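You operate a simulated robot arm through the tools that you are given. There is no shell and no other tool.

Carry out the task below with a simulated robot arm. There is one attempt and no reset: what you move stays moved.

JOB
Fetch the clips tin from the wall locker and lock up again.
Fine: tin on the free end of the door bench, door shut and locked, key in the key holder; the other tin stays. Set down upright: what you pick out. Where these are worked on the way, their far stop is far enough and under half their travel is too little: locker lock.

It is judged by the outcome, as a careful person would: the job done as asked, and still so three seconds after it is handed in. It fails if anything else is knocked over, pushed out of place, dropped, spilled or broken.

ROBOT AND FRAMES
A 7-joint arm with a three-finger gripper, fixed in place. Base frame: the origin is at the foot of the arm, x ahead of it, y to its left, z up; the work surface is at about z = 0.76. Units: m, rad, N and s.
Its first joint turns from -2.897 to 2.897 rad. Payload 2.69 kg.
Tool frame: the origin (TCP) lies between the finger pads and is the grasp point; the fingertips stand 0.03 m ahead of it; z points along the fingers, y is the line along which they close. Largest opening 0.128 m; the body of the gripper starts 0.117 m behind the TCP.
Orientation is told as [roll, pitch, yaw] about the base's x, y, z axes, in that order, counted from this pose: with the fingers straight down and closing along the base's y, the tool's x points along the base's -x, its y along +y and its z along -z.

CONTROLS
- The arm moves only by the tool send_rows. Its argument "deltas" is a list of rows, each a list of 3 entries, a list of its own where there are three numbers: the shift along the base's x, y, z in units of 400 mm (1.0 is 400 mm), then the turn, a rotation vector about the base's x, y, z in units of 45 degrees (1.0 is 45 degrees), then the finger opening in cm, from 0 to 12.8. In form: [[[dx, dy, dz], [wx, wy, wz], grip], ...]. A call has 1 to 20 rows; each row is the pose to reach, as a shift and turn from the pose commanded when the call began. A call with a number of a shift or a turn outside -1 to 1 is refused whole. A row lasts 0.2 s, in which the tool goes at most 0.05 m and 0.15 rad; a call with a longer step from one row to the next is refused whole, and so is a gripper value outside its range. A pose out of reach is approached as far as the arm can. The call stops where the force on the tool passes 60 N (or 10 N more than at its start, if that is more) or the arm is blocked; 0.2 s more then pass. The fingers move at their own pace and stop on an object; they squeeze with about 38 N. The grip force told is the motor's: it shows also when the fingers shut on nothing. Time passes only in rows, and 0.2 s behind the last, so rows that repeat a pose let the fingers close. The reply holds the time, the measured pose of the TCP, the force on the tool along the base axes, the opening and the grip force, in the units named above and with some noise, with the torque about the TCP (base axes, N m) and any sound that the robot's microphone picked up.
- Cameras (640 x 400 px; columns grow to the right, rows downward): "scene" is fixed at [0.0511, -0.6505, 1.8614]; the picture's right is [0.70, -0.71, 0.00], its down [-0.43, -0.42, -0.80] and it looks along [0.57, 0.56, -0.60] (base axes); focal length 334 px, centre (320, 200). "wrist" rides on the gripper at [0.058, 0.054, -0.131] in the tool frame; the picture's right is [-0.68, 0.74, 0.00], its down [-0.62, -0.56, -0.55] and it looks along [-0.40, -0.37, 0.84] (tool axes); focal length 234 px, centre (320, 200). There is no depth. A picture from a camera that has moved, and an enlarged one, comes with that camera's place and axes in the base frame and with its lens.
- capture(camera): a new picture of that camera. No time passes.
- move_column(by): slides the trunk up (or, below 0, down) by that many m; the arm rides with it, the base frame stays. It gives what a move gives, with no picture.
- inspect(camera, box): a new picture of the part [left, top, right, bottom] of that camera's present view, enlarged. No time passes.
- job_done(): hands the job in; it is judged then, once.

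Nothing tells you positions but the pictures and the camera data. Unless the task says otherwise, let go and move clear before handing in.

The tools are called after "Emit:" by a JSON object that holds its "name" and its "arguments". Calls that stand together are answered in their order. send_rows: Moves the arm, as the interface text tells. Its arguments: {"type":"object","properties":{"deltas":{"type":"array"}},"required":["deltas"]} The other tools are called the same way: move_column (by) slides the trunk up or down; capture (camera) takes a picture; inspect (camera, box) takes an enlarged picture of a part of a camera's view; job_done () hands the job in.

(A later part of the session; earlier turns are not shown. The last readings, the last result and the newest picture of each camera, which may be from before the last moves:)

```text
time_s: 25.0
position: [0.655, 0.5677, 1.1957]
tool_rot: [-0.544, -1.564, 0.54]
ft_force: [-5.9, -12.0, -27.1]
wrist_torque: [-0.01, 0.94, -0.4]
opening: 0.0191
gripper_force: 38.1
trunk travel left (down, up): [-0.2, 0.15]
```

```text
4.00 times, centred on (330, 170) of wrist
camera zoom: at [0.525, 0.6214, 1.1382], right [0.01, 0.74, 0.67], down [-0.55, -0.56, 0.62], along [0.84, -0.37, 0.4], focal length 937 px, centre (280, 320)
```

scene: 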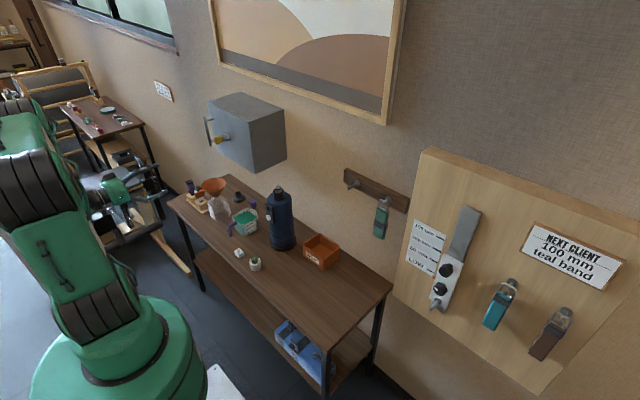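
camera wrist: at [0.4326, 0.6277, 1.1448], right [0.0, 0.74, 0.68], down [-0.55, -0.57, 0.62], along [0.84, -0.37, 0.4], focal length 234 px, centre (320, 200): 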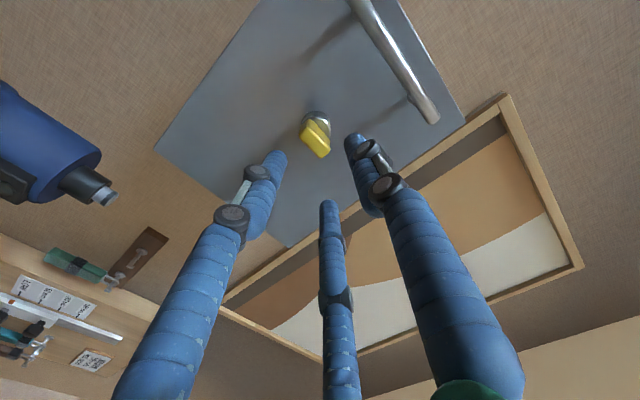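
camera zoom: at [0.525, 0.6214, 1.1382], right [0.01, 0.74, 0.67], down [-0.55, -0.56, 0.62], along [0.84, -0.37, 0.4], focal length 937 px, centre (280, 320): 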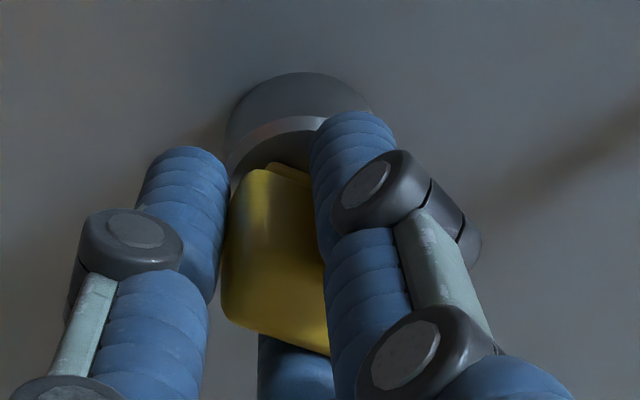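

The grip shows side forces, so I'm checking how the key sits in the pads before turning it.

Emit:
{"name": "inspect", "arguments": {"camera": "scene", "box": [195, 110, 245, 150]}}

Emit:
{"name": "capture", "arguments": {"camera": "wrist"}}

```text
10.00 times, centred on (220, 130) of scene
camera zoom: at [0.0511, -0.6505, 1.8614], right [0.7, -0.71, 0.0], down [-0.43, -0.42, -0.8], along [0.57, 0.56, -0.6], focal length 3345 px, centre (1320, 900)
```

zoom: 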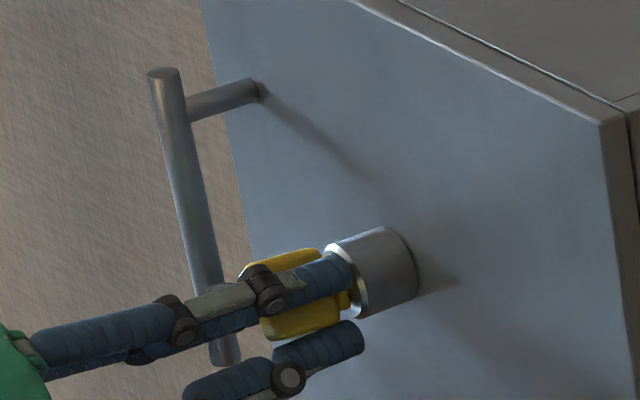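

```text
taken
camera wrist: at [0.525, 0.6214, 1.1382], right [0.01, 0.74, 0.67], down [-0.55, -0.56, 0.62], along [0.84, -0.37, 0.4], focal length 234 px, centre (320, 200)
```

wrist: 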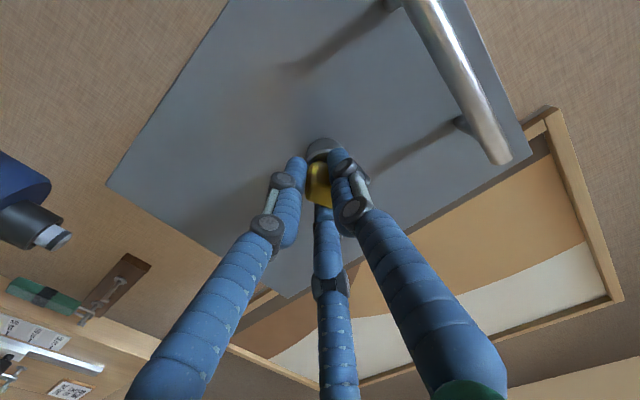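

The key tipped about 17° (top toward +y) as the pads closed, so it turns freely in that direction. I'll centre the tool on the axis and turn the same way while watching the torque.

Emit:
{"name": "send_rows", "arguments": {"deltas": [[[0, -0.006, -0.008], [-0.13, 0, 0], 0], [[0, -0.006, -0.008], [-0.26, 0, 0], 0], [[0, -0.006, -0.008], [-0.4, 0, 0], 0], [[0, -0.006, -0.008], [-0.4, 0, 0], 0]]}}

Emit:
{"name": "inspect", "arguments": {"camera": "wrist", "box": [250, 120, 410, 220]}}

Emit:
{"name": "inspect", "arguments": {"camera": "scene", "box": [195, 110, 245, 150]}}

```text
time_s: 26.0
position: [0.6556, 0.5666, 1.1976]
tool_rot: [-1.571, -1.256, 1.57]
ft_force: [-14.9, -16.0, -20.7]
wrist_torque: [-0.02, 0.54, -0.43]
opening: 0.0195
gripper_force: 38.0
trunk travel left (down, up): [-0.2, 0.15]
```

```text
4.00 times, centred on (330, 170) of wrist
camera zoom: at [0.5259, 0.5996, 1.1247], right [0.0, 0.91, 0.42], down [-0.55, -0.35, 0.76], along [0.84, -0.23, 0.5], focal length 937 px, centre (280, 320)
```

zoom: 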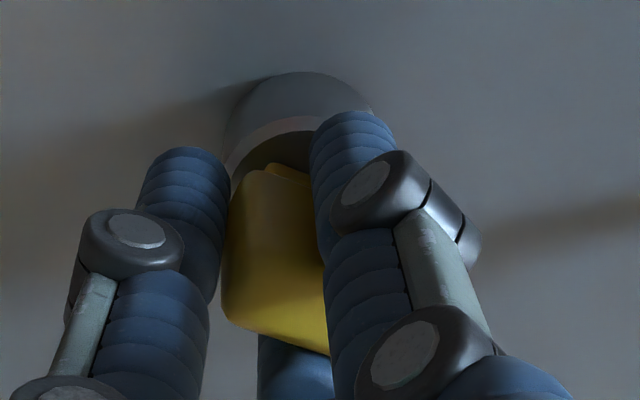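

```text
10.00 times, centred on (220, 130) of scene
camera zoom: at [0.0511, -0.6505, 1.8614], right [0.7, -0.71, 0.0], down [-0.43, -0.42, -0.8], along [0.57, 0.56, -0.6], focal length 3345 px, centre (1320, 900)
```

zoom: 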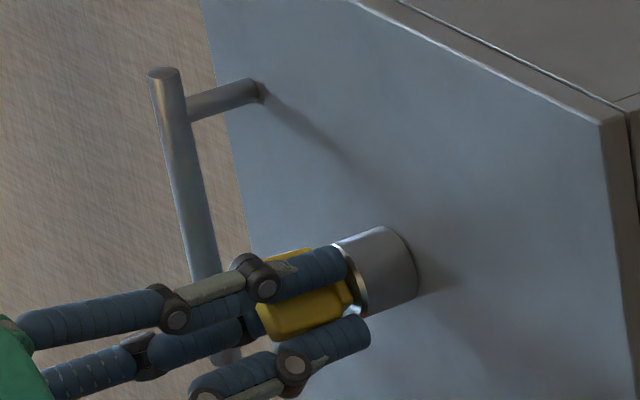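

The key turns freely with the tool and shows almost no torque. I'll continue turning the same way and relieve the side load.

Emit:
{"name": "send_rows", "arguments": {"deltas": [[[-0.004, -0.006, -0.008], [-0.15, 0, 0], 0], [[-0.006, -0.007, -0.01], [-0.3, 0, 0], 0], [[-0.006, -0.007, -0.01], [-0.45, 0, 0], 0], [[-0.006, -0.007, -0.01], [-0.6, 0, 0], 0], [[-0.006, -0.007, -0.01], [-0.75, 0, 0], 0], [[-0.006, -0.007, -0.01], [-0.75, 0, 0], 0]]}}

Emit:
{"name": "inspect", "arguments": {"camera": "wrist", "box": [250, 120, 410, 220]}}

Emit:
{"name": "inspect", "arguments": {"camera": "scene", "box": [195, 110, 245, 150]}}

```text
time_s: 27.4
position: [0.6531, 0.5659, 1.1981]
tool_rot: [-1.579, -0.673, 1.572]
ft_force: [2.8, -3.9, 29.6]
wrist_torque: [0.16, -1.11, -0.16]
opening: 0.0191
gripper_force: 38.1
trunk travel left (down, up): [-0.2, 0.15]
```

```text
4.00 times, centred on (330, 170) of wrist
camera zoom: at [0.5242, 0.5529, 1.1184], right [0.0, 0.99, -0.16], down [-0.55, 0.13, 0.82], along [0.83, 0.08, 0.55], focal length 937 px, centre (280, 320)
```

zoom: 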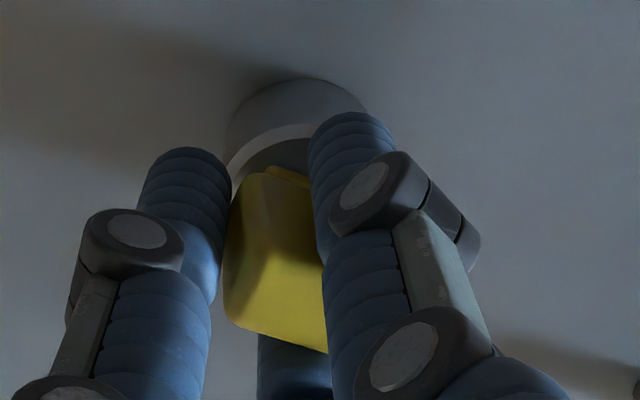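

```text
10.00 times, centred on (220, 130) of scene
camera zoom: at [0.0511, -0.6505, 1.8614], right [0.7, -0.71, 0.0], down [-0.43, -0.42, -0.8], along [0.57, 0.56, -0.6], focal length 3345 px, centre (1320, 900)
```

zoom: 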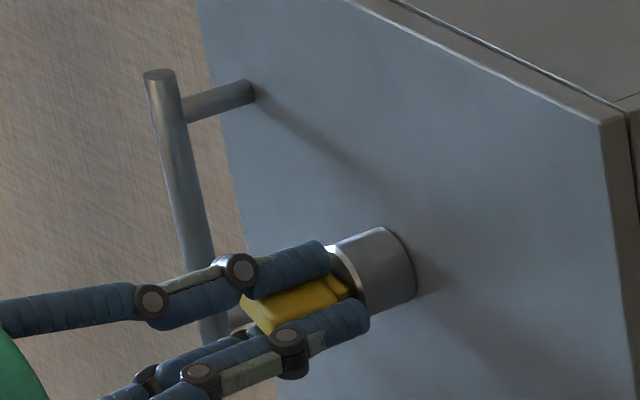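

Emit:
{"name": "send_rows", "arguments": {"deltas": [[[0, 0, 0.008], [-0.12, 0, 0], 0], [[0, 0, 0.011], [-0.25, 0, 0], 0], [[0, 0, 0.011], [-0.37, 0, 0], 0], [[0, 0, 0.011], [-0.49, 0, 0], 0], [[0, 0, 0.011], [-0.49, 0, 0], 0]]}}

Emit:
{"name": "inspect", "arguments": {"camera": "wrist", "box": [250, 120, 410, 220]}}

Emit:
{"name": "inspect", "arguments": {"camera": "scene", "box": [195, 110, 245, 150]}}

```text
time_s: 28.6
position: [0.6525, 0.5647, 1.2]
tool_rot: [-1.574, -0.287, 1.573]
ft_force: [2.2, -3.0, 31.8]
wrist_torque: [0.48, -1.09, -0.17]
opening: 0.0188
gripper_force: 38.0
trunk travel left (down, up): [-0.2, 0.15]
```

```text
4.00 times, centred on (330, 170) of wrist
camera zoom: at [0.5235, 0.5237, 1.1317], right [0.0, 0.86, -0.52], down [-0.55, 0.43, 0.71], along [0.83, 0.28, 0.47], focal length 937 px, centre (280, 320)
```

zoom: 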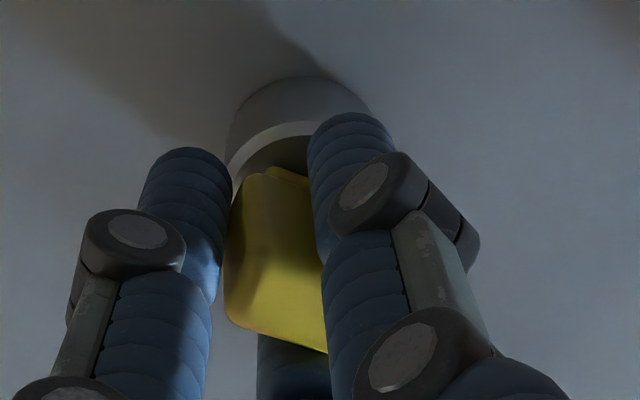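

```text
10.00 times, centred on (220, 130) of scene
camera zoom: at [0.0511, -0.6505, 1.8614], right [0.7, -0.71, 0.0], down [-0.43, -0.42, -0.8], along [0.57, 0.56, -0.6], focal length 3345 px, centre (1320, 900)
```

zoom: 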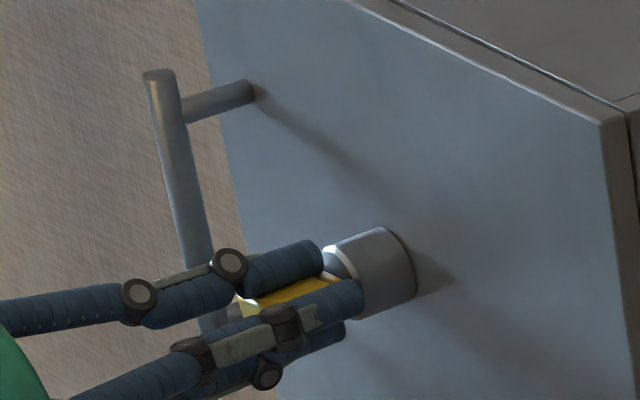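

Emit:
{"name": "send_rows", "arguments": {"deltas": [[[0, 0, 0.008], [-0.1, 0, 0], 0], [[0, 0, 0.01], [-0.2, 0, 0], 0], [[0, 0, 0.01], [-0.3, 0, 0], 0], [[0, 0, 0.01], [-0.3, 0, 0], 0]]}}

Emit:
{"name": "inspect", "arguments": {"camera": "wrist", "box": [250, 120, 410, 220]}}

Emit:
{"name": "inspect", "arguments": {"camera": "scene", "box": [195, 110, 245, 150]}}

```text
time_s: 29.6
position: [0.6537, 0.5642, 1.2035]
tool_rot: [-1.574, -0.049, 1.573]
ft_force: [0.5, -4.8, 25.4]
wrist_torque: [0.88, -0.66, -0.17]
opening: 0.0192
gripper_force: 38.6
trunk travel left (down, up): [-0.2, 0.15]
```

```text
4.00 times, centred on (330, 170) of wrist
camera zoom: at [0.5242, 0.5083, 1.146], right [0.0, 0.71, -0.7], down [-0.55, 0.59, 0.59], along [0.83, 0.39, 0.39], focal length 937 px, centre (280, 320)
```

zoom: 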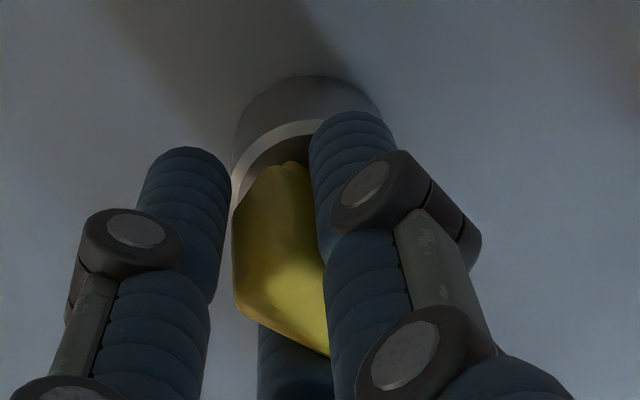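

```text
10.00 times, centred on (220, 130) of scene
camera zoom: at [0.0511, -0.6505, 1.8614], right [0.7, -0.71, 0.0], down [-0.43, -0.42, -0.8], along [0.57, 0.56, -0.6], focal length 3345 px, centre (1320, 900)
```

zoom: 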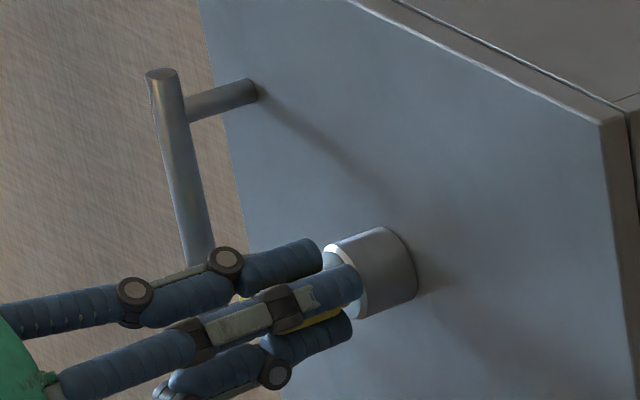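

Torque is building and the key has begun to slip in the pads at about 90°, so the lock is at its far stop. I'll open the fingers and back straight off.

Emit:
{"name": "send_rows", "arguments": {"deltas": [[[0, 0, 0], [0, 0, 0], 3], [[0, 0, 0], [0, 0, 0], 5], [[0, 0, 0], [0, 0, 0], 5], [[-0.1, 0, 0], [0, 0, 0], 5], [[-0.2, 0, 0], [0, 0, 0], 5], [[-0.3, 0, 0], [0, 0, 0], 5], [[-0.3, 0, 0], [0, 0, 0], 5]]}}

Emit:
{"name": "capture", "arguments": {"camera": "wrist"}}

Emit:
{"name": "inspect", "arguments": {"camera": "scene", "box": [180, 90, 260, 150]}}

```text
time_s: 31.2
position: [0.5354, 0.5637, 1.2006]
tool_rot: [-1.572, -0.048, 1.57]
ft_force: [-0.2, 0.5, -0.3]
wrist_torque: [-0.01, 0.04, 0.04]
opening: 0.0501
gripper_force: 0.1
trunk travel left (down, up): [-0.2, 0.15]
```

```text
taken
camera wrist: at [0.4065, 0.5086, 1.1429], right [0.0, 0.71, -0.7], down [-0.55, 0.59, 0.59], along [0.84, 0.39, 0.39], focal length 234 px, centre (320, 200)
```

wrist: 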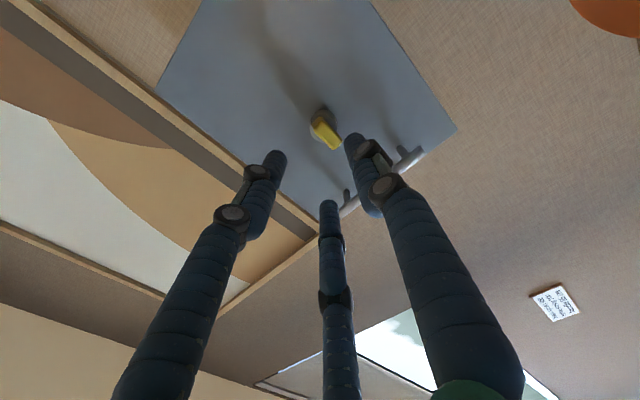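

```text
6.67 times, centred on (220, 120) of scene
camera zoom: at [0.0511, -0.6505, 1.8614], right [0.7, -0.71, 0.0], down [-0.43, -0.42, -0.8], along [0.57, 0.56, -0.6], focal length 2230 px, centre (987, 733)
```

zoom: 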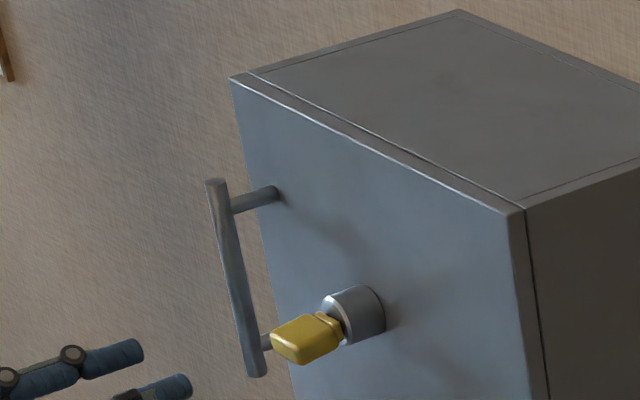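

The key now lies horizontal and the door has a hairline gap, so the lock is open. Next I'll rotate the tool back and line up with the handle bar at about (0.68, 0.669), z = 1.14 to 1.28.

Emit:
{"name": "send_rows", "arguments": {"deltas": [[[0, 0.04, 0], [0.17, 0, 0], 5], [[0, 0.08, 0], [0.34, 0, 0], 5], [[0, 0.12, 0], [0.51, 0, 0], 5], [[0, 0.16, 0], [0.68, 0, 0], 5], [[0, 0.2, 0], [0.85, 0, 0], 5], [[0, 0.24, 0], [0.97, 0, 0], 5]]}}

Emit:
{"name": "send_rows", "arguments": {"deltas": [[[0, 0.01, 0], [0.17, 0, 0], 5], [[0, 0.015, 0], [0.34, 0, 0], 5], [[0, 0.015, 0], [0.51, 0, 0], 5], [[0, 0.015, 0], [0.68, 0, 0], 5], [[0, 0.015, 0], [0.85, 0, 0], 5], [[0, 0.015, 0.02], [0.97, 0, 0], 5], [[0, 0.015, 0.02], [0.97, 0, 0], 5]]}}

Emit:
{"name": "capture", "arguments": {"camera": "wrist"}}

Emit:
{"name": "inspect", "arguments": {"camera": "scene", "box": [150, 90, 250, 170]}}

```text
time_s: 32.6
position: [0.5341, 0.6615, 1.2004]
tool_rot: [-1.572, -0.811, 1.569]
ft_force: [-0.2, -0.3, 0.3]
wrist_torque: [0.02, -0.04, -0.01]
opening: 0.05
gripper_force: 0.1
trunk travel left (down, up): [-0.2, 0.15]
```

```text
time_s: 34.2
position: [0.5338, 0.6667, 1.2096]
tool_rot: [1.511, -1.57, -1.51]
ft_force: [-0.4, -0.2, 0.7]
wrist_torque: [-0.01, 0.0, 0.01]
opening: 0.0501
gripper_force: 0.0
trunk travel left (down, up): [-0.2, 0.15]
```

```text
taken
camera wrist: at [0.4036, 0.7211, 1.1508], right [0.0, 0.73, 0.68], down [-0.55, -0.57, 0.61], along [0.84, -0.37, 0.4], focal length 234 px, centre (320, 200)
```

wrist: 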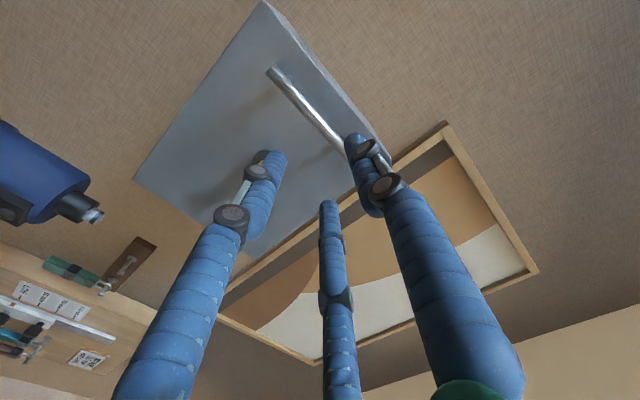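

```text
5.00 times, centred on (200, 130) of scene
camera zoom: at [0.0511, -0.6505, 1.8614], right [0.7, -0.71, 0.0], down [-0.43, -0.42, -0.8], along [0.57, 0.56, -0.6], focal length 1672 px, centre (920, 550)
```

zoom: 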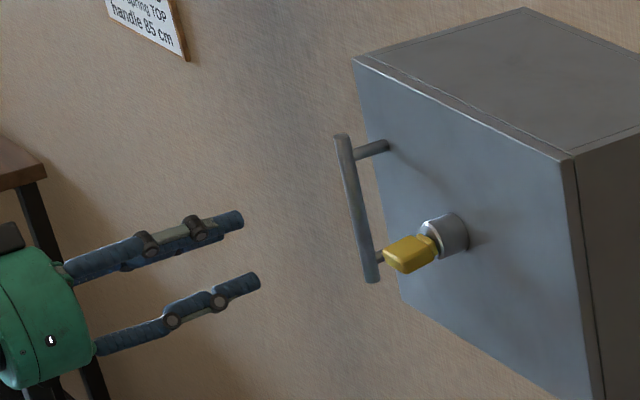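

Emit:
{"name": "send_rows", "arguments": {"deltas": [[[0.1, 0.008, 0], [0, 0, 0], 5], [[0.2, 0.008, 0], [0, 0, 0], 5], [[0.28, 0.008, 0], [0, 0, 0], 5], [[0.353, 0.008, 0], [0, 0, 0], 5], [[0.353, 0.008, 0], [0, 0, 0], 3], [[0.353, 0.008, 0], [0, 0, 0], 1.5], [[0.353, 0.008, 0], [0, 0, 0], 0.5], [[0.353, 0.008, 0], [0, 0, 0], 0]]}}

Emit:
{"name": "capture", "arguments": {"camera": "wrist"}}

Emit:
{"name": "inspect", "arguments": {"camera": "scene", "box": [150, 90, 250, 170]}}

```text
time_s: 36.0
position: [0.6782, 0.6656, 1.2078]
tool_rot: [0.417, -1.57, -0.42]
ft_force: [5.7, -38.2, -9.3]
wrist_torque: [-0.12, -0.25, 0.06]
opening: 0.0217
gripper_force: 45.1
trunk travel left (down, up): [-0.2, 0.15]
```

```text
taken
camera wrist: at [0.5483, 0.7198, 1.1483], right [0.0, 0.74, 0.68], down [-0.55, -0.56, 0.62], along [0.84, -0.38, 0.4], focal length 234 px, centre (320, 200)
```

wrist: 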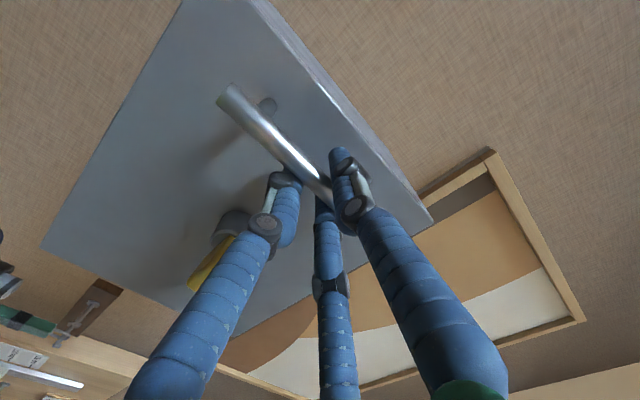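

```text
5.00 times, centred on (200, 130) of scene
camera zoom: at [0.0511, -0.6505, 1.8614], right [0.7, -0.71, 0.0], down [-0.43, -0.42, -0.8], along [0.57, 0.56, -0.6], focal length 1672 px, centre (920, 550)
```

zoom: 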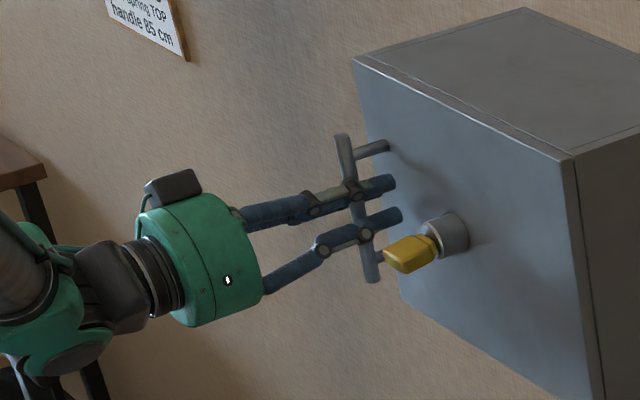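

Emit:
{"name": "send_rows", "arguments": {"deltas": [[[0, -0.01, 0], [0, 0, 0], 0], [[0, -0.014, 0], [0, 0, 0], 0], [[0, -0.014, 0], [0, 0, 0], 0]]}}

Emit:
{"name": "inspect", "arguments": {"camera": "wrist", "box": [240, 100, 400, 220]}}

```text
time_s: 36.8
position: [0.6767, 0.6652, 1.2072]
tool_rot: [-0.084, -1.569, 0.083]
ft_force: [0.8, -5.6, -19.5]
wrist_torque: [-0.03, 0.37, 0.02]
opening: 0.0215
gripper_force: 44.8
trunk travel left (down, up): [-0.2, 0.15]
```

```text
3.33 times, centred on (320, 160) of wrist
camera zoom: at [0.5463, 0.7188, 1.1482], right [0.0, 0.74, 0.68], down [-0.55, -0.57, 0.62], along [0.84, -0.37, 0.4], focal length 781 px, centre (320, 333)
```

zoom: 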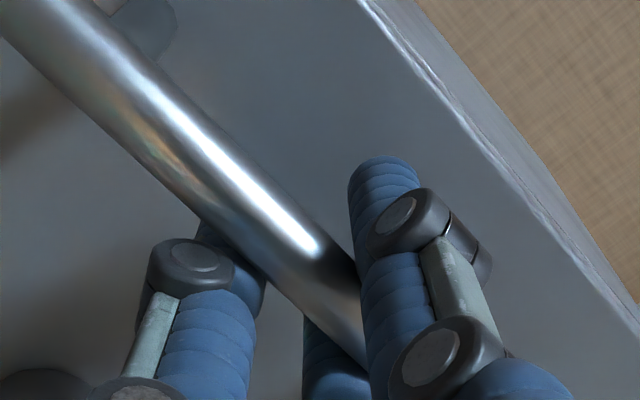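

The bar is gripped. I'll swing the door open on an arc about the hinge (≈ 0.735, 0.40), turning the tool with it, in stages so I can check the side forces.

Emit:
{"name": "send_rows", "arguments": {"deltas": [[[-0.0913, -0.0255, 0], [0, 0, 0.1778], 0], [[-0.178, -0.0638, 0], [0, 0, 0.3556], 0], [[-0.178, -0.0638, 0], [0, 0, 0.3556], 0]]}}

Emit:
{"name": "capture", "arguments": {"camera": "scene"}}

```text
time_s: 37.6
position: [0.6026, 0.6414, 1.2059]
tool_rot: [-0.573, -1.567, 0.858]
ft_force: [-10.5, 19.0, -35.2]
wrist_torque: [-0.19, 0.84, -0.02]
opening: 0.0215
gripper_force: 44.8
trunk travel left (down, up): [-0.2, 0.15]
```

```text
taken
```

scene: 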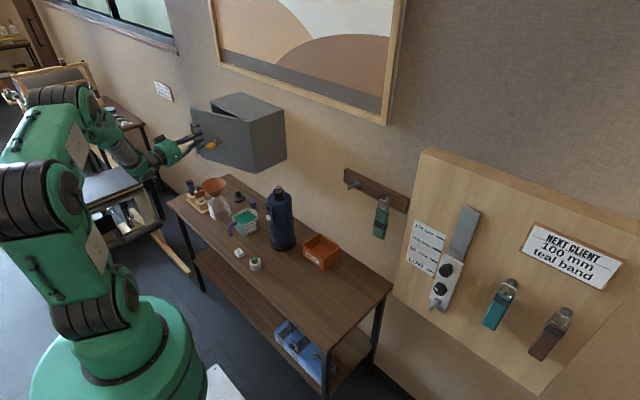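

Emit:
{"name": "send_rows", "arguments": {"deltas": [[[-0.0805, -0.0448, -0.01], [0, 0, 0.1778], 0], [[-0.1535, -0.103, -0.014], [0, 0, 0.3556], 0], [[-0.2173, -0.173, -0.014], [0, 0, 0.5333], 0], [[-0.2708, -0.251, -0.014], [0, 0, 0.7111], 0], [[-0.2708, -0.251, -0.014], [0, 0, 0.7111], 0]]}}

Emit:
{"name": "capture", "arguments": {"camera": "scene"}}

Emit:
{"name": "capture", "arguments": {"camera": "wrist"}}

```text
time_s: 38.5
position: [0.5213, 0.5792, 1.1966]
tool_rot: [-0.694, -1.565, 1.408]
ft_force: [0.9, 6.2, 16.9]
wrist_torque: [0.57, -0.25, 0.08]
opening: 0.022
gripper_force: 44.8
out of reach, approached as far as the arm can: row 4
trunk travel left (down, up): [-0.2, 0.15]
stopped in row 4: the force on the tool passed its limit at 157 N (the readings are from after the stop); the commanded pose is now the measured one
```

```text
taken
```

scene: 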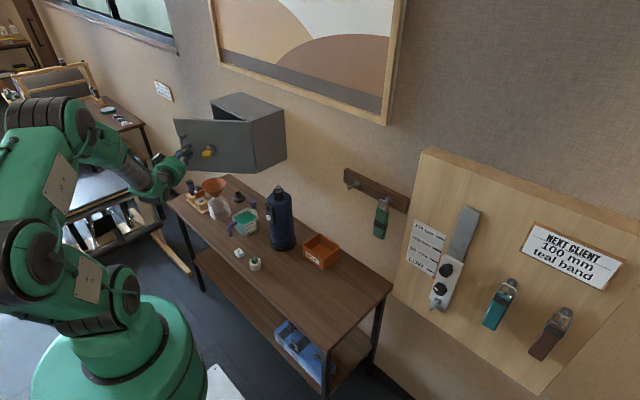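

```text
taken
camera wrist: at [0.3882, 0.5339, 1.1378], right [-0.48, 0.56, 0.67], down [-0.04, -0.78, 0.62], along [0.87, 0.27, 0.4], focal length 234 px, centre (320, 200)
```

wrist: 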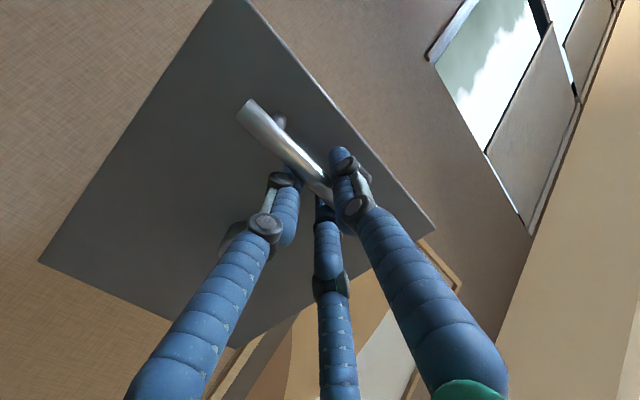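

The arm ran into a reach limit at about 40° open, so I won't force it. I'll release the bar, back off, and push the door further from its inner side with the tool pointing down.

Emit:
{"name": "send_rows", "arguments": {"deltas": [[[0, 0, 0], [0, 0, 0], 3], [[0, 0, 0], [0, 0, 0], 5], [[0, 0, 0], [0, 0, 0], 5], [[-0.06, -0.052, 0], [0, 0, 0], 5], [[-0.13, -0.11, 0], [0, 0, 0], 5], [[-0.2, -0.15, 0], [0, 0, 0], 5], [[-0.2, -0.15, 0], [0, 0, 0], 5]]}}

Emit:
{"name": "capture", "arguments": {"camera": "scene"}}

Emit:
{"name": "capture", "arguments": {"camera": "wrist"}}

```text
time_s: 40.1
position: [0.4384, 0.5135, 1.1914]
tool_rot: [-0.41, -1.559, 1.123]
ft_force: [0.1, -0.3, -0.9]
wrist_torque: [0.02, 0.01, -0.02]
opening: 0.0502
gripper_force: 0.0
trunk travel left (down, up): [-0.2, 0.15]
```

```text
taken
```

scene: 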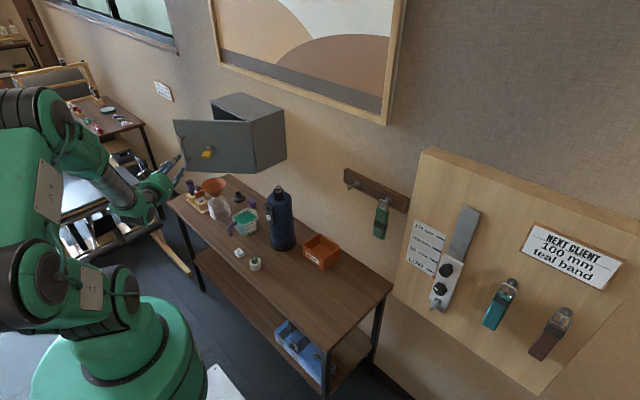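

```text
taken
camera wrist: at [0.3053, 0.4667, 1.1349], right [-0.48, 0.56, 0.67], down [-0.04, -0.78, 0.63], along [0.88, 0.27, 0.4], focal length 234 px, centre (320, 200)
```

wrist: 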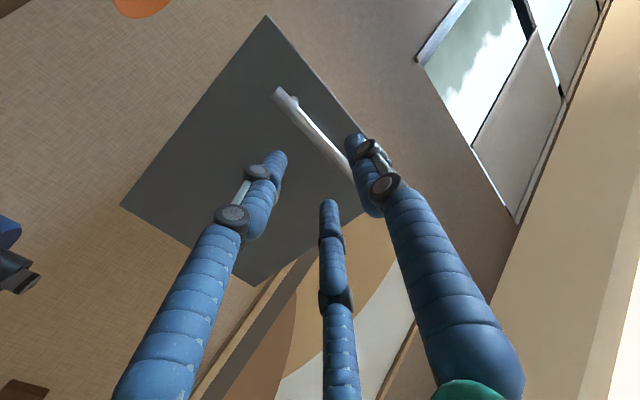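

Emit:
{"name": "send_rows", "arguments": {"deltas": [[[-0.02, 0, 0.11], [-0.1, 0.115, 0], 5], [[-0.02, 0, 0.22], [-0.2, 0.23, 0], 5], [[-0.02, 0, 0.33], [-0.32, 0.368, 0], 5], [[-0.02, 0, 0.44], [-0.43, 0.495, 0], 5], [[-0.02, 0, 0.55], [-0.55, 0.633, 0], 5], [[-0.02, 0, 0.66], [-0.656, 0.755, 0], 2]]}}

Emit:
{"name": "send_rows", "arguments": {"deltas": [[[0, 0, 0], [-0.1, 0.115, 0], 1], [[0, 0, 0], [-0.2, 0.23, 0], 0], [[0, 0, 0], [-0.32, 0.368, 0], 0], [[0, 0, 0], [-0.43, 0.495, 0], 0], [[0, 0, 0], [-0.55, 0.633, 0], 0], [[0, 0, 0], [-0.656, 0.755, 0], 0]]}}

Emit:
{"name": "capture", "arguments": {"camera": "wrist"}}

Emit:
{"name": "capture", "arguments": {"camera": "scene"}}

```text
time_s: 41.7
position: [0.4581, 0.5031, 1.4691]
tool_rot: [-0.283, -0.812, 0.975]
ft_force: [-0.2, -0.9, 0.0]
wrist_torque: [0.02, 0.02, 0.08]
opening: 0.0199
gripper_force: 0.0
trunk travel left (down, up): [-0.2, 0.15]
stopped in row 6: the arm was blocked; the commanded pose is now the measured one
```

```text
time_s: 43.1
position: [0.4582, 0.5043, 1.4666]
tool_rot: [-0.1, -0.039, 0.894]
ft_force: [0.2, 0.2, -0.2]
wrist_torque: [-0.01, 0.04, -0.01]
opening: 0.0021
gripper_force: 31.9
trunk travel left (down, up): [-0.2, 0.15]
```

```text
taken
camera wrist: at [0.3681, 0.4959, 1.589], right [-0.14, 0.99, -0.05], down [0.77, 0.14, 0.63], along [0.63, 0.05, -0.78], focal length 234 px, centre (320, 200)
```

wrist: 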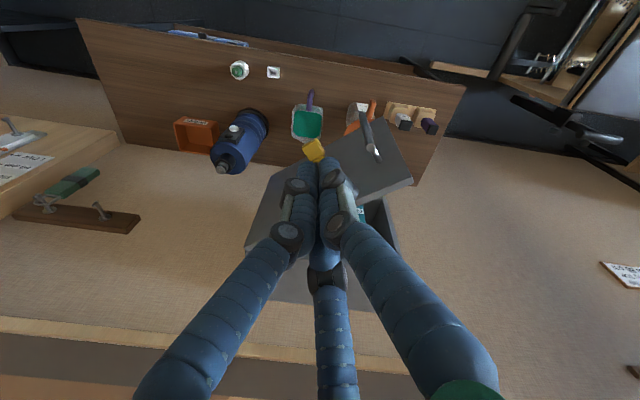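

```text
taken
```

scene: 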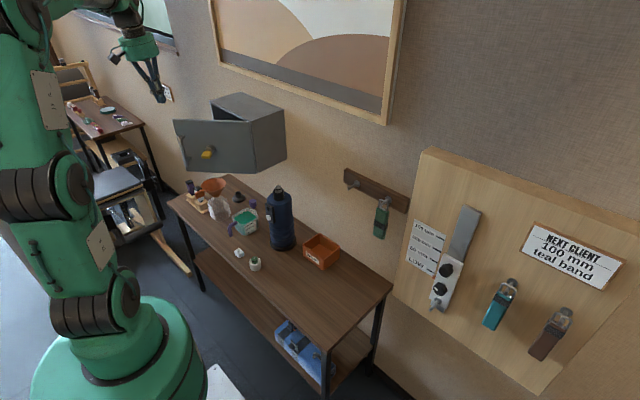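

The door is open about 42°, its free top corner is near (0.53, 0.63), and a teal tin is visible inside. I'll bring the closed fingers down behind the door's inner side and sweep it further open.

Emit:
{"name": "send_rows", "arguments": {"deltas": [[[0.08, 0.08, 0], [0, 0, 0], 0], [[0.16, 0.16, 0], [0, 0, 0], 0], [[0.24, 0.24, 0], [0, 0, 0], 0], [[0.325, 0.32, 0], [0, 0, 0], 0], [[0.325, 0.32, 0], [0, 0, 0], 0]]}}

Emit:
{"name": "capture", "arguments": {"camera": "wrist"}}

Emit:
{"name": "capture", "arguments": {"camera": "scene"}}

```text
time_s: 44.3
position: [0.5895, 0.629, 1.4685]
tool_rot: [-0.1, -0.041, 0.894]
ft_force: [0.7, 0.2, 0.3]
wrist_torque: [-0.02, 0.03, 0.02]
opening: 0.002
gripper_force: 31.2
trunk travel left (down, up): [-0.2, 0.15]
```

```text
taken
camera wrist: at [0.4983, 0.6208, 1.5908], right [-0.15, 0.99, -0.05], down [0.77, 0.14, 0.63], along [0.63, 0.06, -0.78], focal length 234 px, centre (320, 200)
```

wrist: 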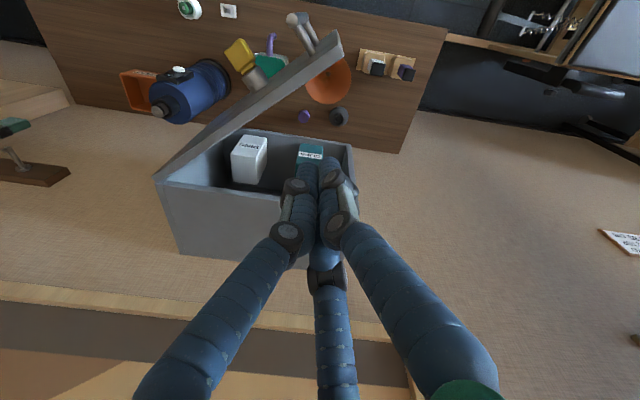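

```text
taken
```

scene: 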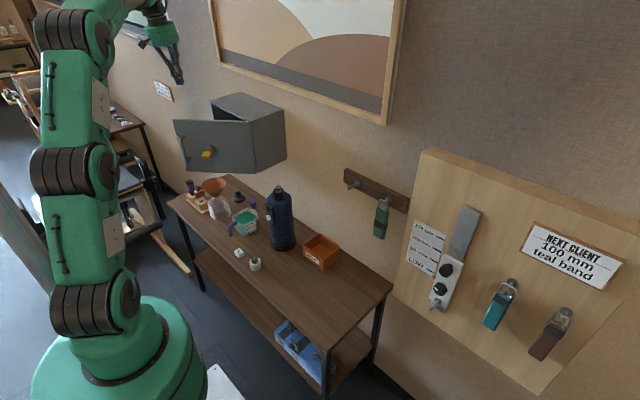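

Two tins are visible inside, a white one and a teal one. I'm reading the labels.

Emit:
{"name": "inspect", "arguments": {"camera": "wrist", "box": [200, 120, 360, 220]}}

Emit:
{"name": "inspect", "arguments": {"camera": "wrist", "box": [225, 130, 335, 190]}}

Emit:
{"name": "inspect", "arguments": {"camera": "wrist", "box": [290, 135, 330, 165]}}

Emit:
{"name": "inspect", "arguments": {"camera": "wrist", "box": [228, 130, 278, 160]}}

```text
4.00 times, centred on (280, 170) of wrist
camera zoom: at [0.4983, 0.6208, 1.5908], right [-0.15, 0.99, -0.05], down [0.77, 0.14, 0.63], along [0.63, 0.06, -0.78], focal length 937 px, centre (480, 320)
```

zoom: 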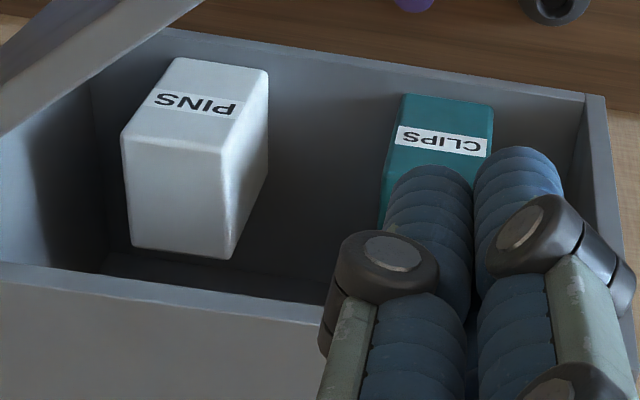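

```text
5.82 times, centred on (280, 160) of wrist
camera zoom: at [0.4983, 0.6208, 1.5908], right [-0.15, 0.99, -0.05], down [0.77, 0.14, 0.63], along [0.63, 0.06, -0.78], focal length 1362 px, centre (553, 433)
```

zoom: 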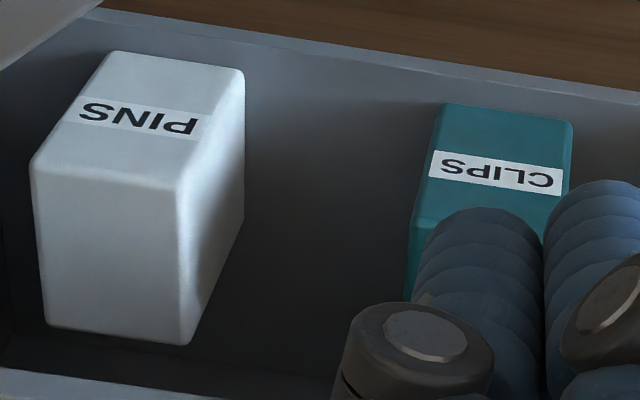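

```text
13.33 times, centred on (310, 150) of wrist
camera zoom: at [0.4983, 0.6208, 1.5908], right [-0.15, 0.99, -0.05], down [0.77, 0.14, 0.63], along [0.63, 0.06, -0.78], focal length 3122 px, centre (453, 867)
```

zoom: 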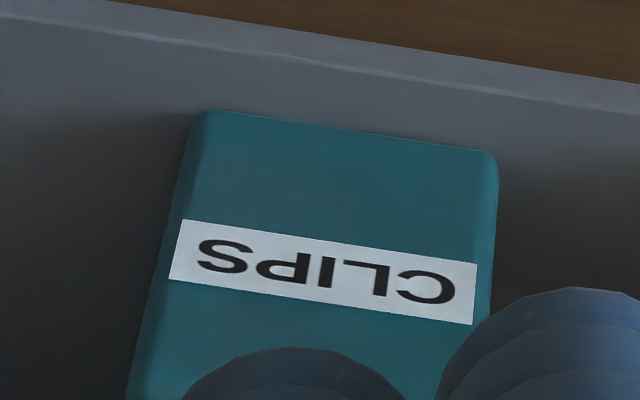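

```text
12.80 times, centred on (253, 145) of wrist
camera zoom: at [0.4983, 0.6208, 1.5908], right [-0.15, 0.99, -0.05], down [0.77, 0.14, 0.63], along [0.63, 0.06, -0.78], focal length 2997 px, centre (1178, 904)
```

zoom: 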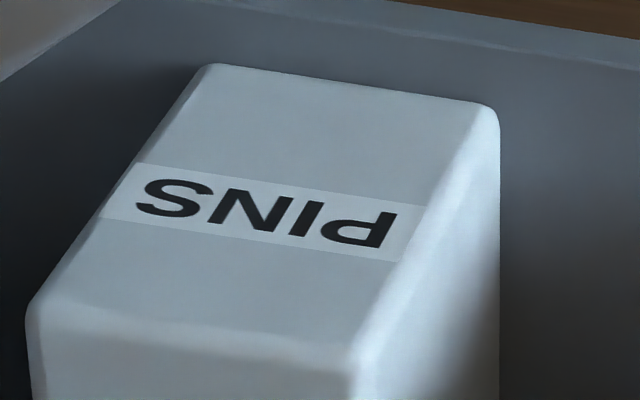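

The CLIPS tin is the teal one on the left, at about (0.77, 0.617) on the locker floor. PINS is the white one toward the hinge. First I lower the closed fingers behind the door.

Emit:
{"name": "send_rows", "arguments": {"deltas": [[[0, 0, -0.1], [0, 0, 0], 0], [[0, 0, -0.2], [0, 0, 0], 0], [[0, 0, -0.3], [0, 0, 0], 0], [[0, 0, -0.4], [0, 0, 0], 0], [[0, 0, -0.49], [0, 0, 0], 0]]}}

Emit:
{"name": "capture", "arguments": {"camera": "wrist"}}

Emit:
{"name": "inspect", "arguments": {"camera": "scene", "box": [120, 60, 320, 185]}}

```text
time_s: 45.5
position: [0.589, 0.6324, 1.2727]
tool_rot: [-0.102, -0.044, 0.894]
ft_force: [-0.1, -0.1, -0.1]
wrist_torque: [-0.01, -0.01, -0.03]
opening: 0.0021
gripper_force: 31.1
trunk travel left (down, up): [-0.2, 0.15]
```

```text
taken
camera wrist: at [0.4983, 0.6241, 1.395], right [-0.15, 0.99, -0.04], down [0.76, 0.14, 0.63], along [0.63, 0.06, -0.78], focal length 234 px, centre (320, 200)
```

wrist: 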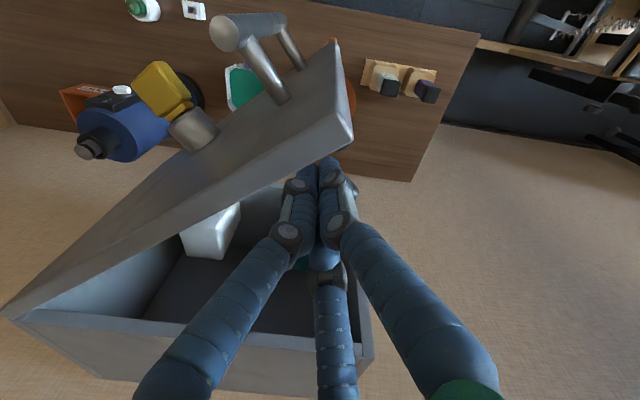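

```text
3.20 times, centred on (220, 122) of scene
camera zoom: at [0.0511, -0.6505, 1.8614], right [0.7, -0.71, 0.0], down [-0.43, -0.42, -0.8], along [0.57, 0.56, -0.6], focal length 1070 px, centre (640, 448)
```

zoom: 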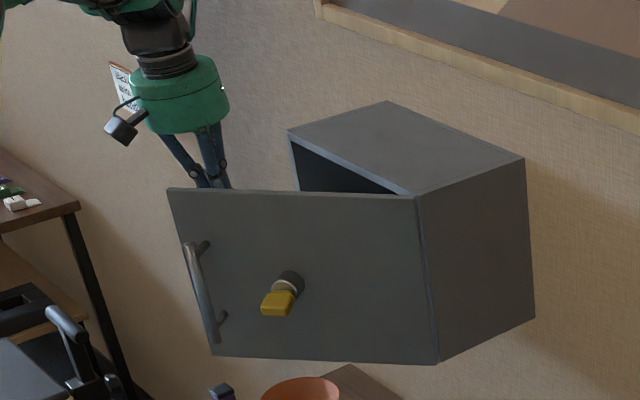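

Emit:
{"name": "send_rows", "arguments": {"deltas": [[[-0.047, -0.03, 0], [0, 0, 0], 0], [[-0.094, -0.067, 0], [0, 0, 0], 0], [[-0.137, -0.1075, 0], [0, 0, 0], 0], [[-0.176, -0.152, 0], [0, 0, 0], 0], [[-0.211, -0.2, 0], [0, 0, 0], 0], [[-0.242, -0.25, 0], [0, 0, 0], 0], [[-0.269, -0.3035, 0], [0, 0, 0], 0]]}}

Emit:
{"name": "capture", "arguments": {"camera": "wrist"}}

Emit:
{"name": "capture", "arguments": {"camera": "scene"}}

```text
time_s: 47.1
position: [0.4797, 0.5102, 1.2723]
tool_rot: [-0.101, -0.043, 0.893]
ft_force: [-0.7, -0.4, 0.6]
wrist_torque: [0.01, 0.01, 0.0]
opening: 0.002
gripper_force: 31.4
trunk travel left (down, up): [-0.2, 0.15]
```

```text
taken
camera wrist: at [0.3886, 0.5021, 1.3939], right [-0.15, 0.99, -0.05], down [0.77, 0.14, 0.63], along [0.63, 0.06, -0.78], focal length 234 px, centre (320, 200)
```

wrist: 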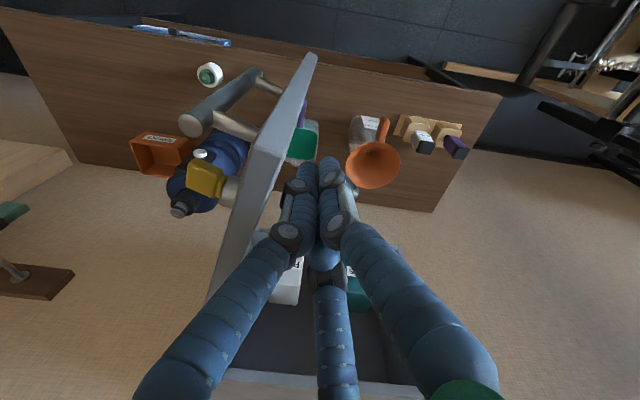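

```text
taken
```

scene: 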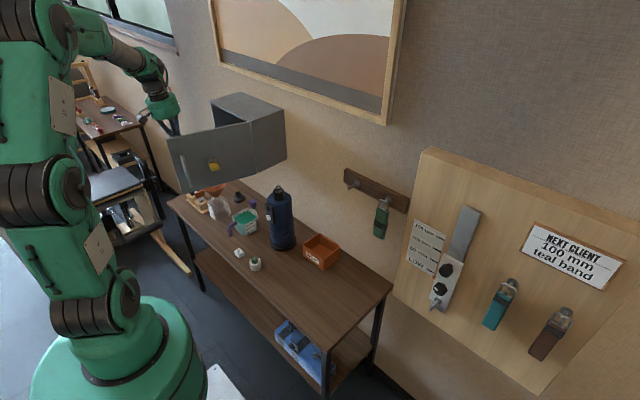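

Emit:
{"name": "send_rows", "arguments": {"deltas": [[[-0.022, -0.055, 0], [0, 0, 0], 0], [[-0.0385, -0.112, 0], [0, 0, 0], 0], [[-0.0505, -0.17, 0], [0, 0, 0], 0], [[-0.057, -0.229, 0], [0, 0, 0], 0], [[-0.059, -0.288, 0], [0, 0, 0], 0], [[-0.055, -0.3475, 0], [0, 0, 0], 0], [[-0.046, -0.406, 0], [0, 0, 0], 0]]}}

Emit:
{"name": "capture", "arguments": {"camera": "wrist"}}

Emit:
{"name": "capture", "arguments": {"camera": "scene"}}

```text
time_s: 48.5
position: [0.4566, 0.3808, 1.2735]
tool_rot: [-0.095, -0.051, 0.895]
ft_force: [-7.9, 21.7, -6.4]
wrist_torque: [-0.19, -0.13, -0.27]
opening: 0.0022
gripper_force: 31.5
trunk travel left (down, up): [-0.2, 0.15]
stopped in row 7: the force on the tool passed its limit at 71 N (the readings are from after the stop); the commanded pose is now the measured one
```

```text
taken
camera wrist: at [0.3668, 0.3708, 1.3947], right [-0.15, 0.99, -0.04], down [0.76, 0.14, 0.63], along [0.63, 0.07, -0.78], focal length 234 px, centre (320, 200)
```

wrist: 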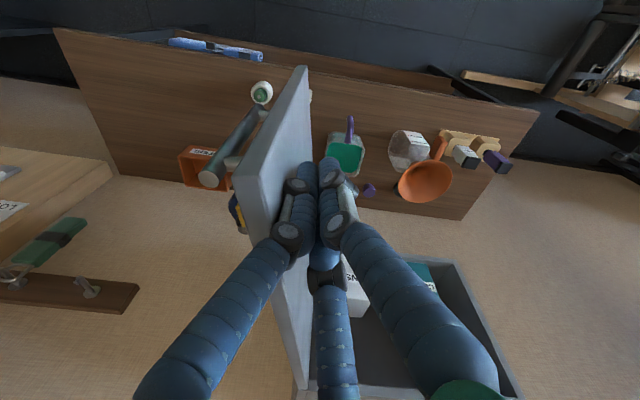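

```text
taken
```

scene: 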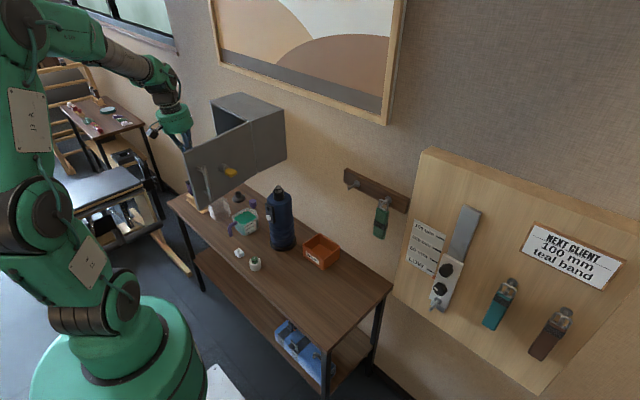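

The door has reached its open stop at roughly 97°. I'll lift the fingers out and reorient to face the open locker horizontally.

Emit:
{"name": "send_rows", "arguments": {"deltas": [[[0, 0.08, 0], [0, 0, 0], 0], [[0, 0.15, 0.05], [0, 0, 0], 0], [[0, 0.2, 0.15], [0, 0, 0], 0], [[0, 0.25, 0.26], [0, 0, 0], 0], [[0, 0.3, 0.37], [0, 0, 0], 0], [[0, 0.35, 0.48], [0, 0, 0], 0]]}}

Emit:
{"name": "send_rows", "arguments": {"deltas": [[[-0.03, 0.03, 0], [0.02, 0, -0.18], 0], [[-0.06, 0.06, 0], [0.04, 0, -0.36], 0], [[-0.09, 0.09, 0], [0.06, 0, -0.54], 0], [[-0.12, 0.12, 0], [0.08, 0, -0.72], 0], [[-0.15, 0.15, 0], [0.1, 0, -0.9], 0], [[-0.15, 0.18, 0], [0.12, 0, -1.0], 0]]}}

Emit:
{"name": "capture", "arguments": {"camera": "scene"}}

```text
time_s: 50.0
position: [0.4557, 0.5179, 1.4681]
tool_rot: [-0.095, -0.05, 0.895]
ft_force: [0.5, 0.4, 0.3]
wrist_torque: [-0.01, -0.01, 0.01]
opening: 0.0021
gripper_force: 31.5
trunk travel left (down, up): [-0.2, 0.15]
```

```text
time_s: 51.4
position: [0.3974, 0.5899, 1.4641]
tool_rot: [-0.013, -0.095, 0.101]
ft_force: [-0.8, -0.3, -0.1]
wrist_torque: [-0.01, -0.01, 0.0]
opening: 0.0021
gripper_force: 31.1
trunk travel left (down, up): [-0.2, 0.15]
```

```text
taken
```

scene: 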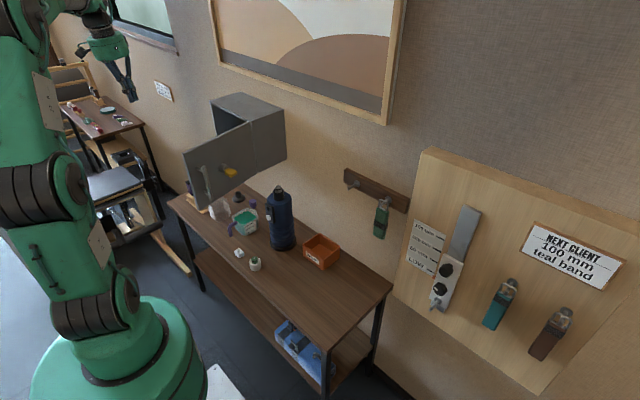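

Emit:
{"name": "send_rows", "arguments": {"deltas": [[[0, 0.02, -0.05], [0.012, 0, -0.129], 4], [[0, 0.04, -0.1], [0.012, 0, -0.129], 7.5]]}}

Emit:
{"name": "send_rows", "arguments": {"deltas": [[[0, 0.005, -0.06], [0, -0.17, 0], 7.5], [[0, 0.01, -0.12], [0, -0.34, 0], 7.5], [[0, 0.015, -0.18], [0, -0.51, 0], 7.5], [[0, 0.02, -0.24], [0, -0.68, 0], 7.5], [[0, 0.025, -0.3], [0, -0.85, 0], 7.5], [[0, 0.03, -0.36], [0, -0.94, 0], 7.5]]}}

Emit:
{"name": "send_rows", "arguments": {"deltas": [[[0, 0, -0.06], [0, -0.17, 0], 7.5], [[0, 0, -0.12], [0, -0.34, 0], 7.5], [[0, 0, -0.18], [0, -0.51, 0], 7.5], [[0, 0, -0.24], [0, -0.68, 0], 7.5], [[0, 0, -0.28], [0, -0.85, 0], 7.5], [[0, 0, -0.31], [0, -0.94, 0], 7.5]]}}

Emit:
{"name": "capture", "arguments": {"camera": "wrist"}}

Emit:
{"name": "capture", "arguments": {"camera": "scene"}}

```text
time_s: 52.0
position: [0.3991, 0.6057, 1.426]
tool_rot: [-0.008, -0.097, 0.0]
ft_force: [0.3, 0.3, 0.0]
wrist_torque: [-0.02, -0.02, 0.01]
opening: 0.0751
gripper_force: 0.1
trunk travel left (down, up): [-0.2, 0.15]
```

```text
time_s: 53.4
position: [0.3977, 0.6183, 1.2814]
tool_rot: [-0.004, -0.836, 0.0]
ft_force: [-0.6, 1.3, 0.5]
wrist_torque: [0.03, 0.03, 0.03]
opening: 0.0751
gripper_force: 0.1
trunk travel left (down, up): [-0.2, 0.15]
```

```text
time_s: 54.8
position: [0.399, 0.6196, 1.1564]
tool_rot: [-2.733, -1.568, 2.731]
ft_force: [0.4, 0.2, -0.1]
wrist_torque: [0.01, -0.01, -0.14]
opening: 0.0748
gripper_force: 0.1
trunk travel left (down, up): [-0.2, 0.15]
```

```text
taken
camera wrist: at [0.2689, 0.6733, 1.0975], right [0.0, 0.74, 0.68], down [-0.55, -0.56, 0.61], along [0.83, -0.37, 0.41], focal length 234 px, centre (320, 200)
```

wrist: 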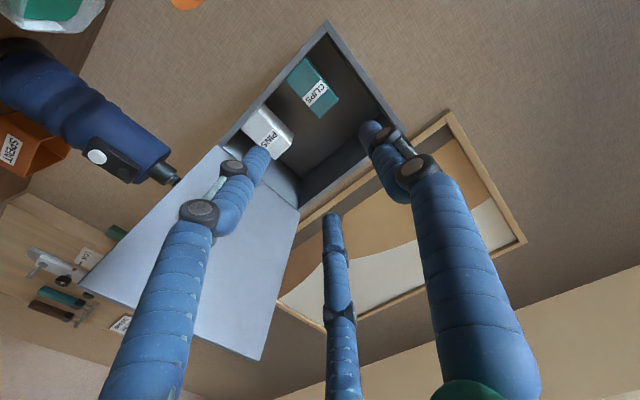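

```text
taken
```

scene: 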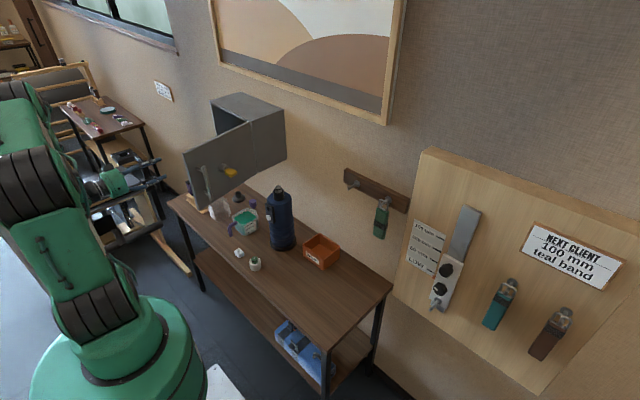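

Emit:
{"name": "inspect", "arguments": {"camera": "wrist", "box": [230, 20, 390, 170]}}

```text
2.67 times, centred on (310, 95) of wrist
camera zoom: at [0.2689, 0.6733, 1.0975], right [0.0, 0.74, 0.68], down [-0.55, -0.56, 0.61], along [0.83, -0.37, 0.41], focal length 624 px, centre (347, 480)
```

zoom: 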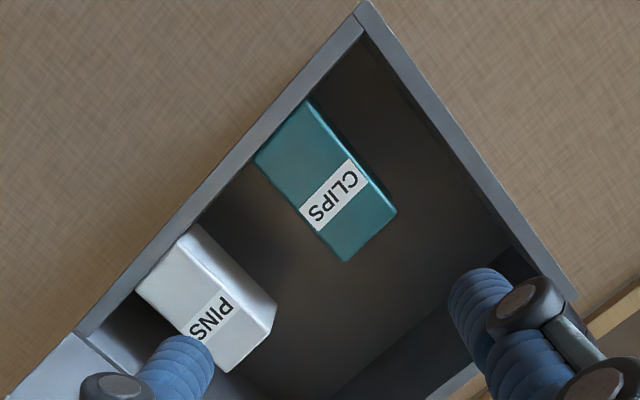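

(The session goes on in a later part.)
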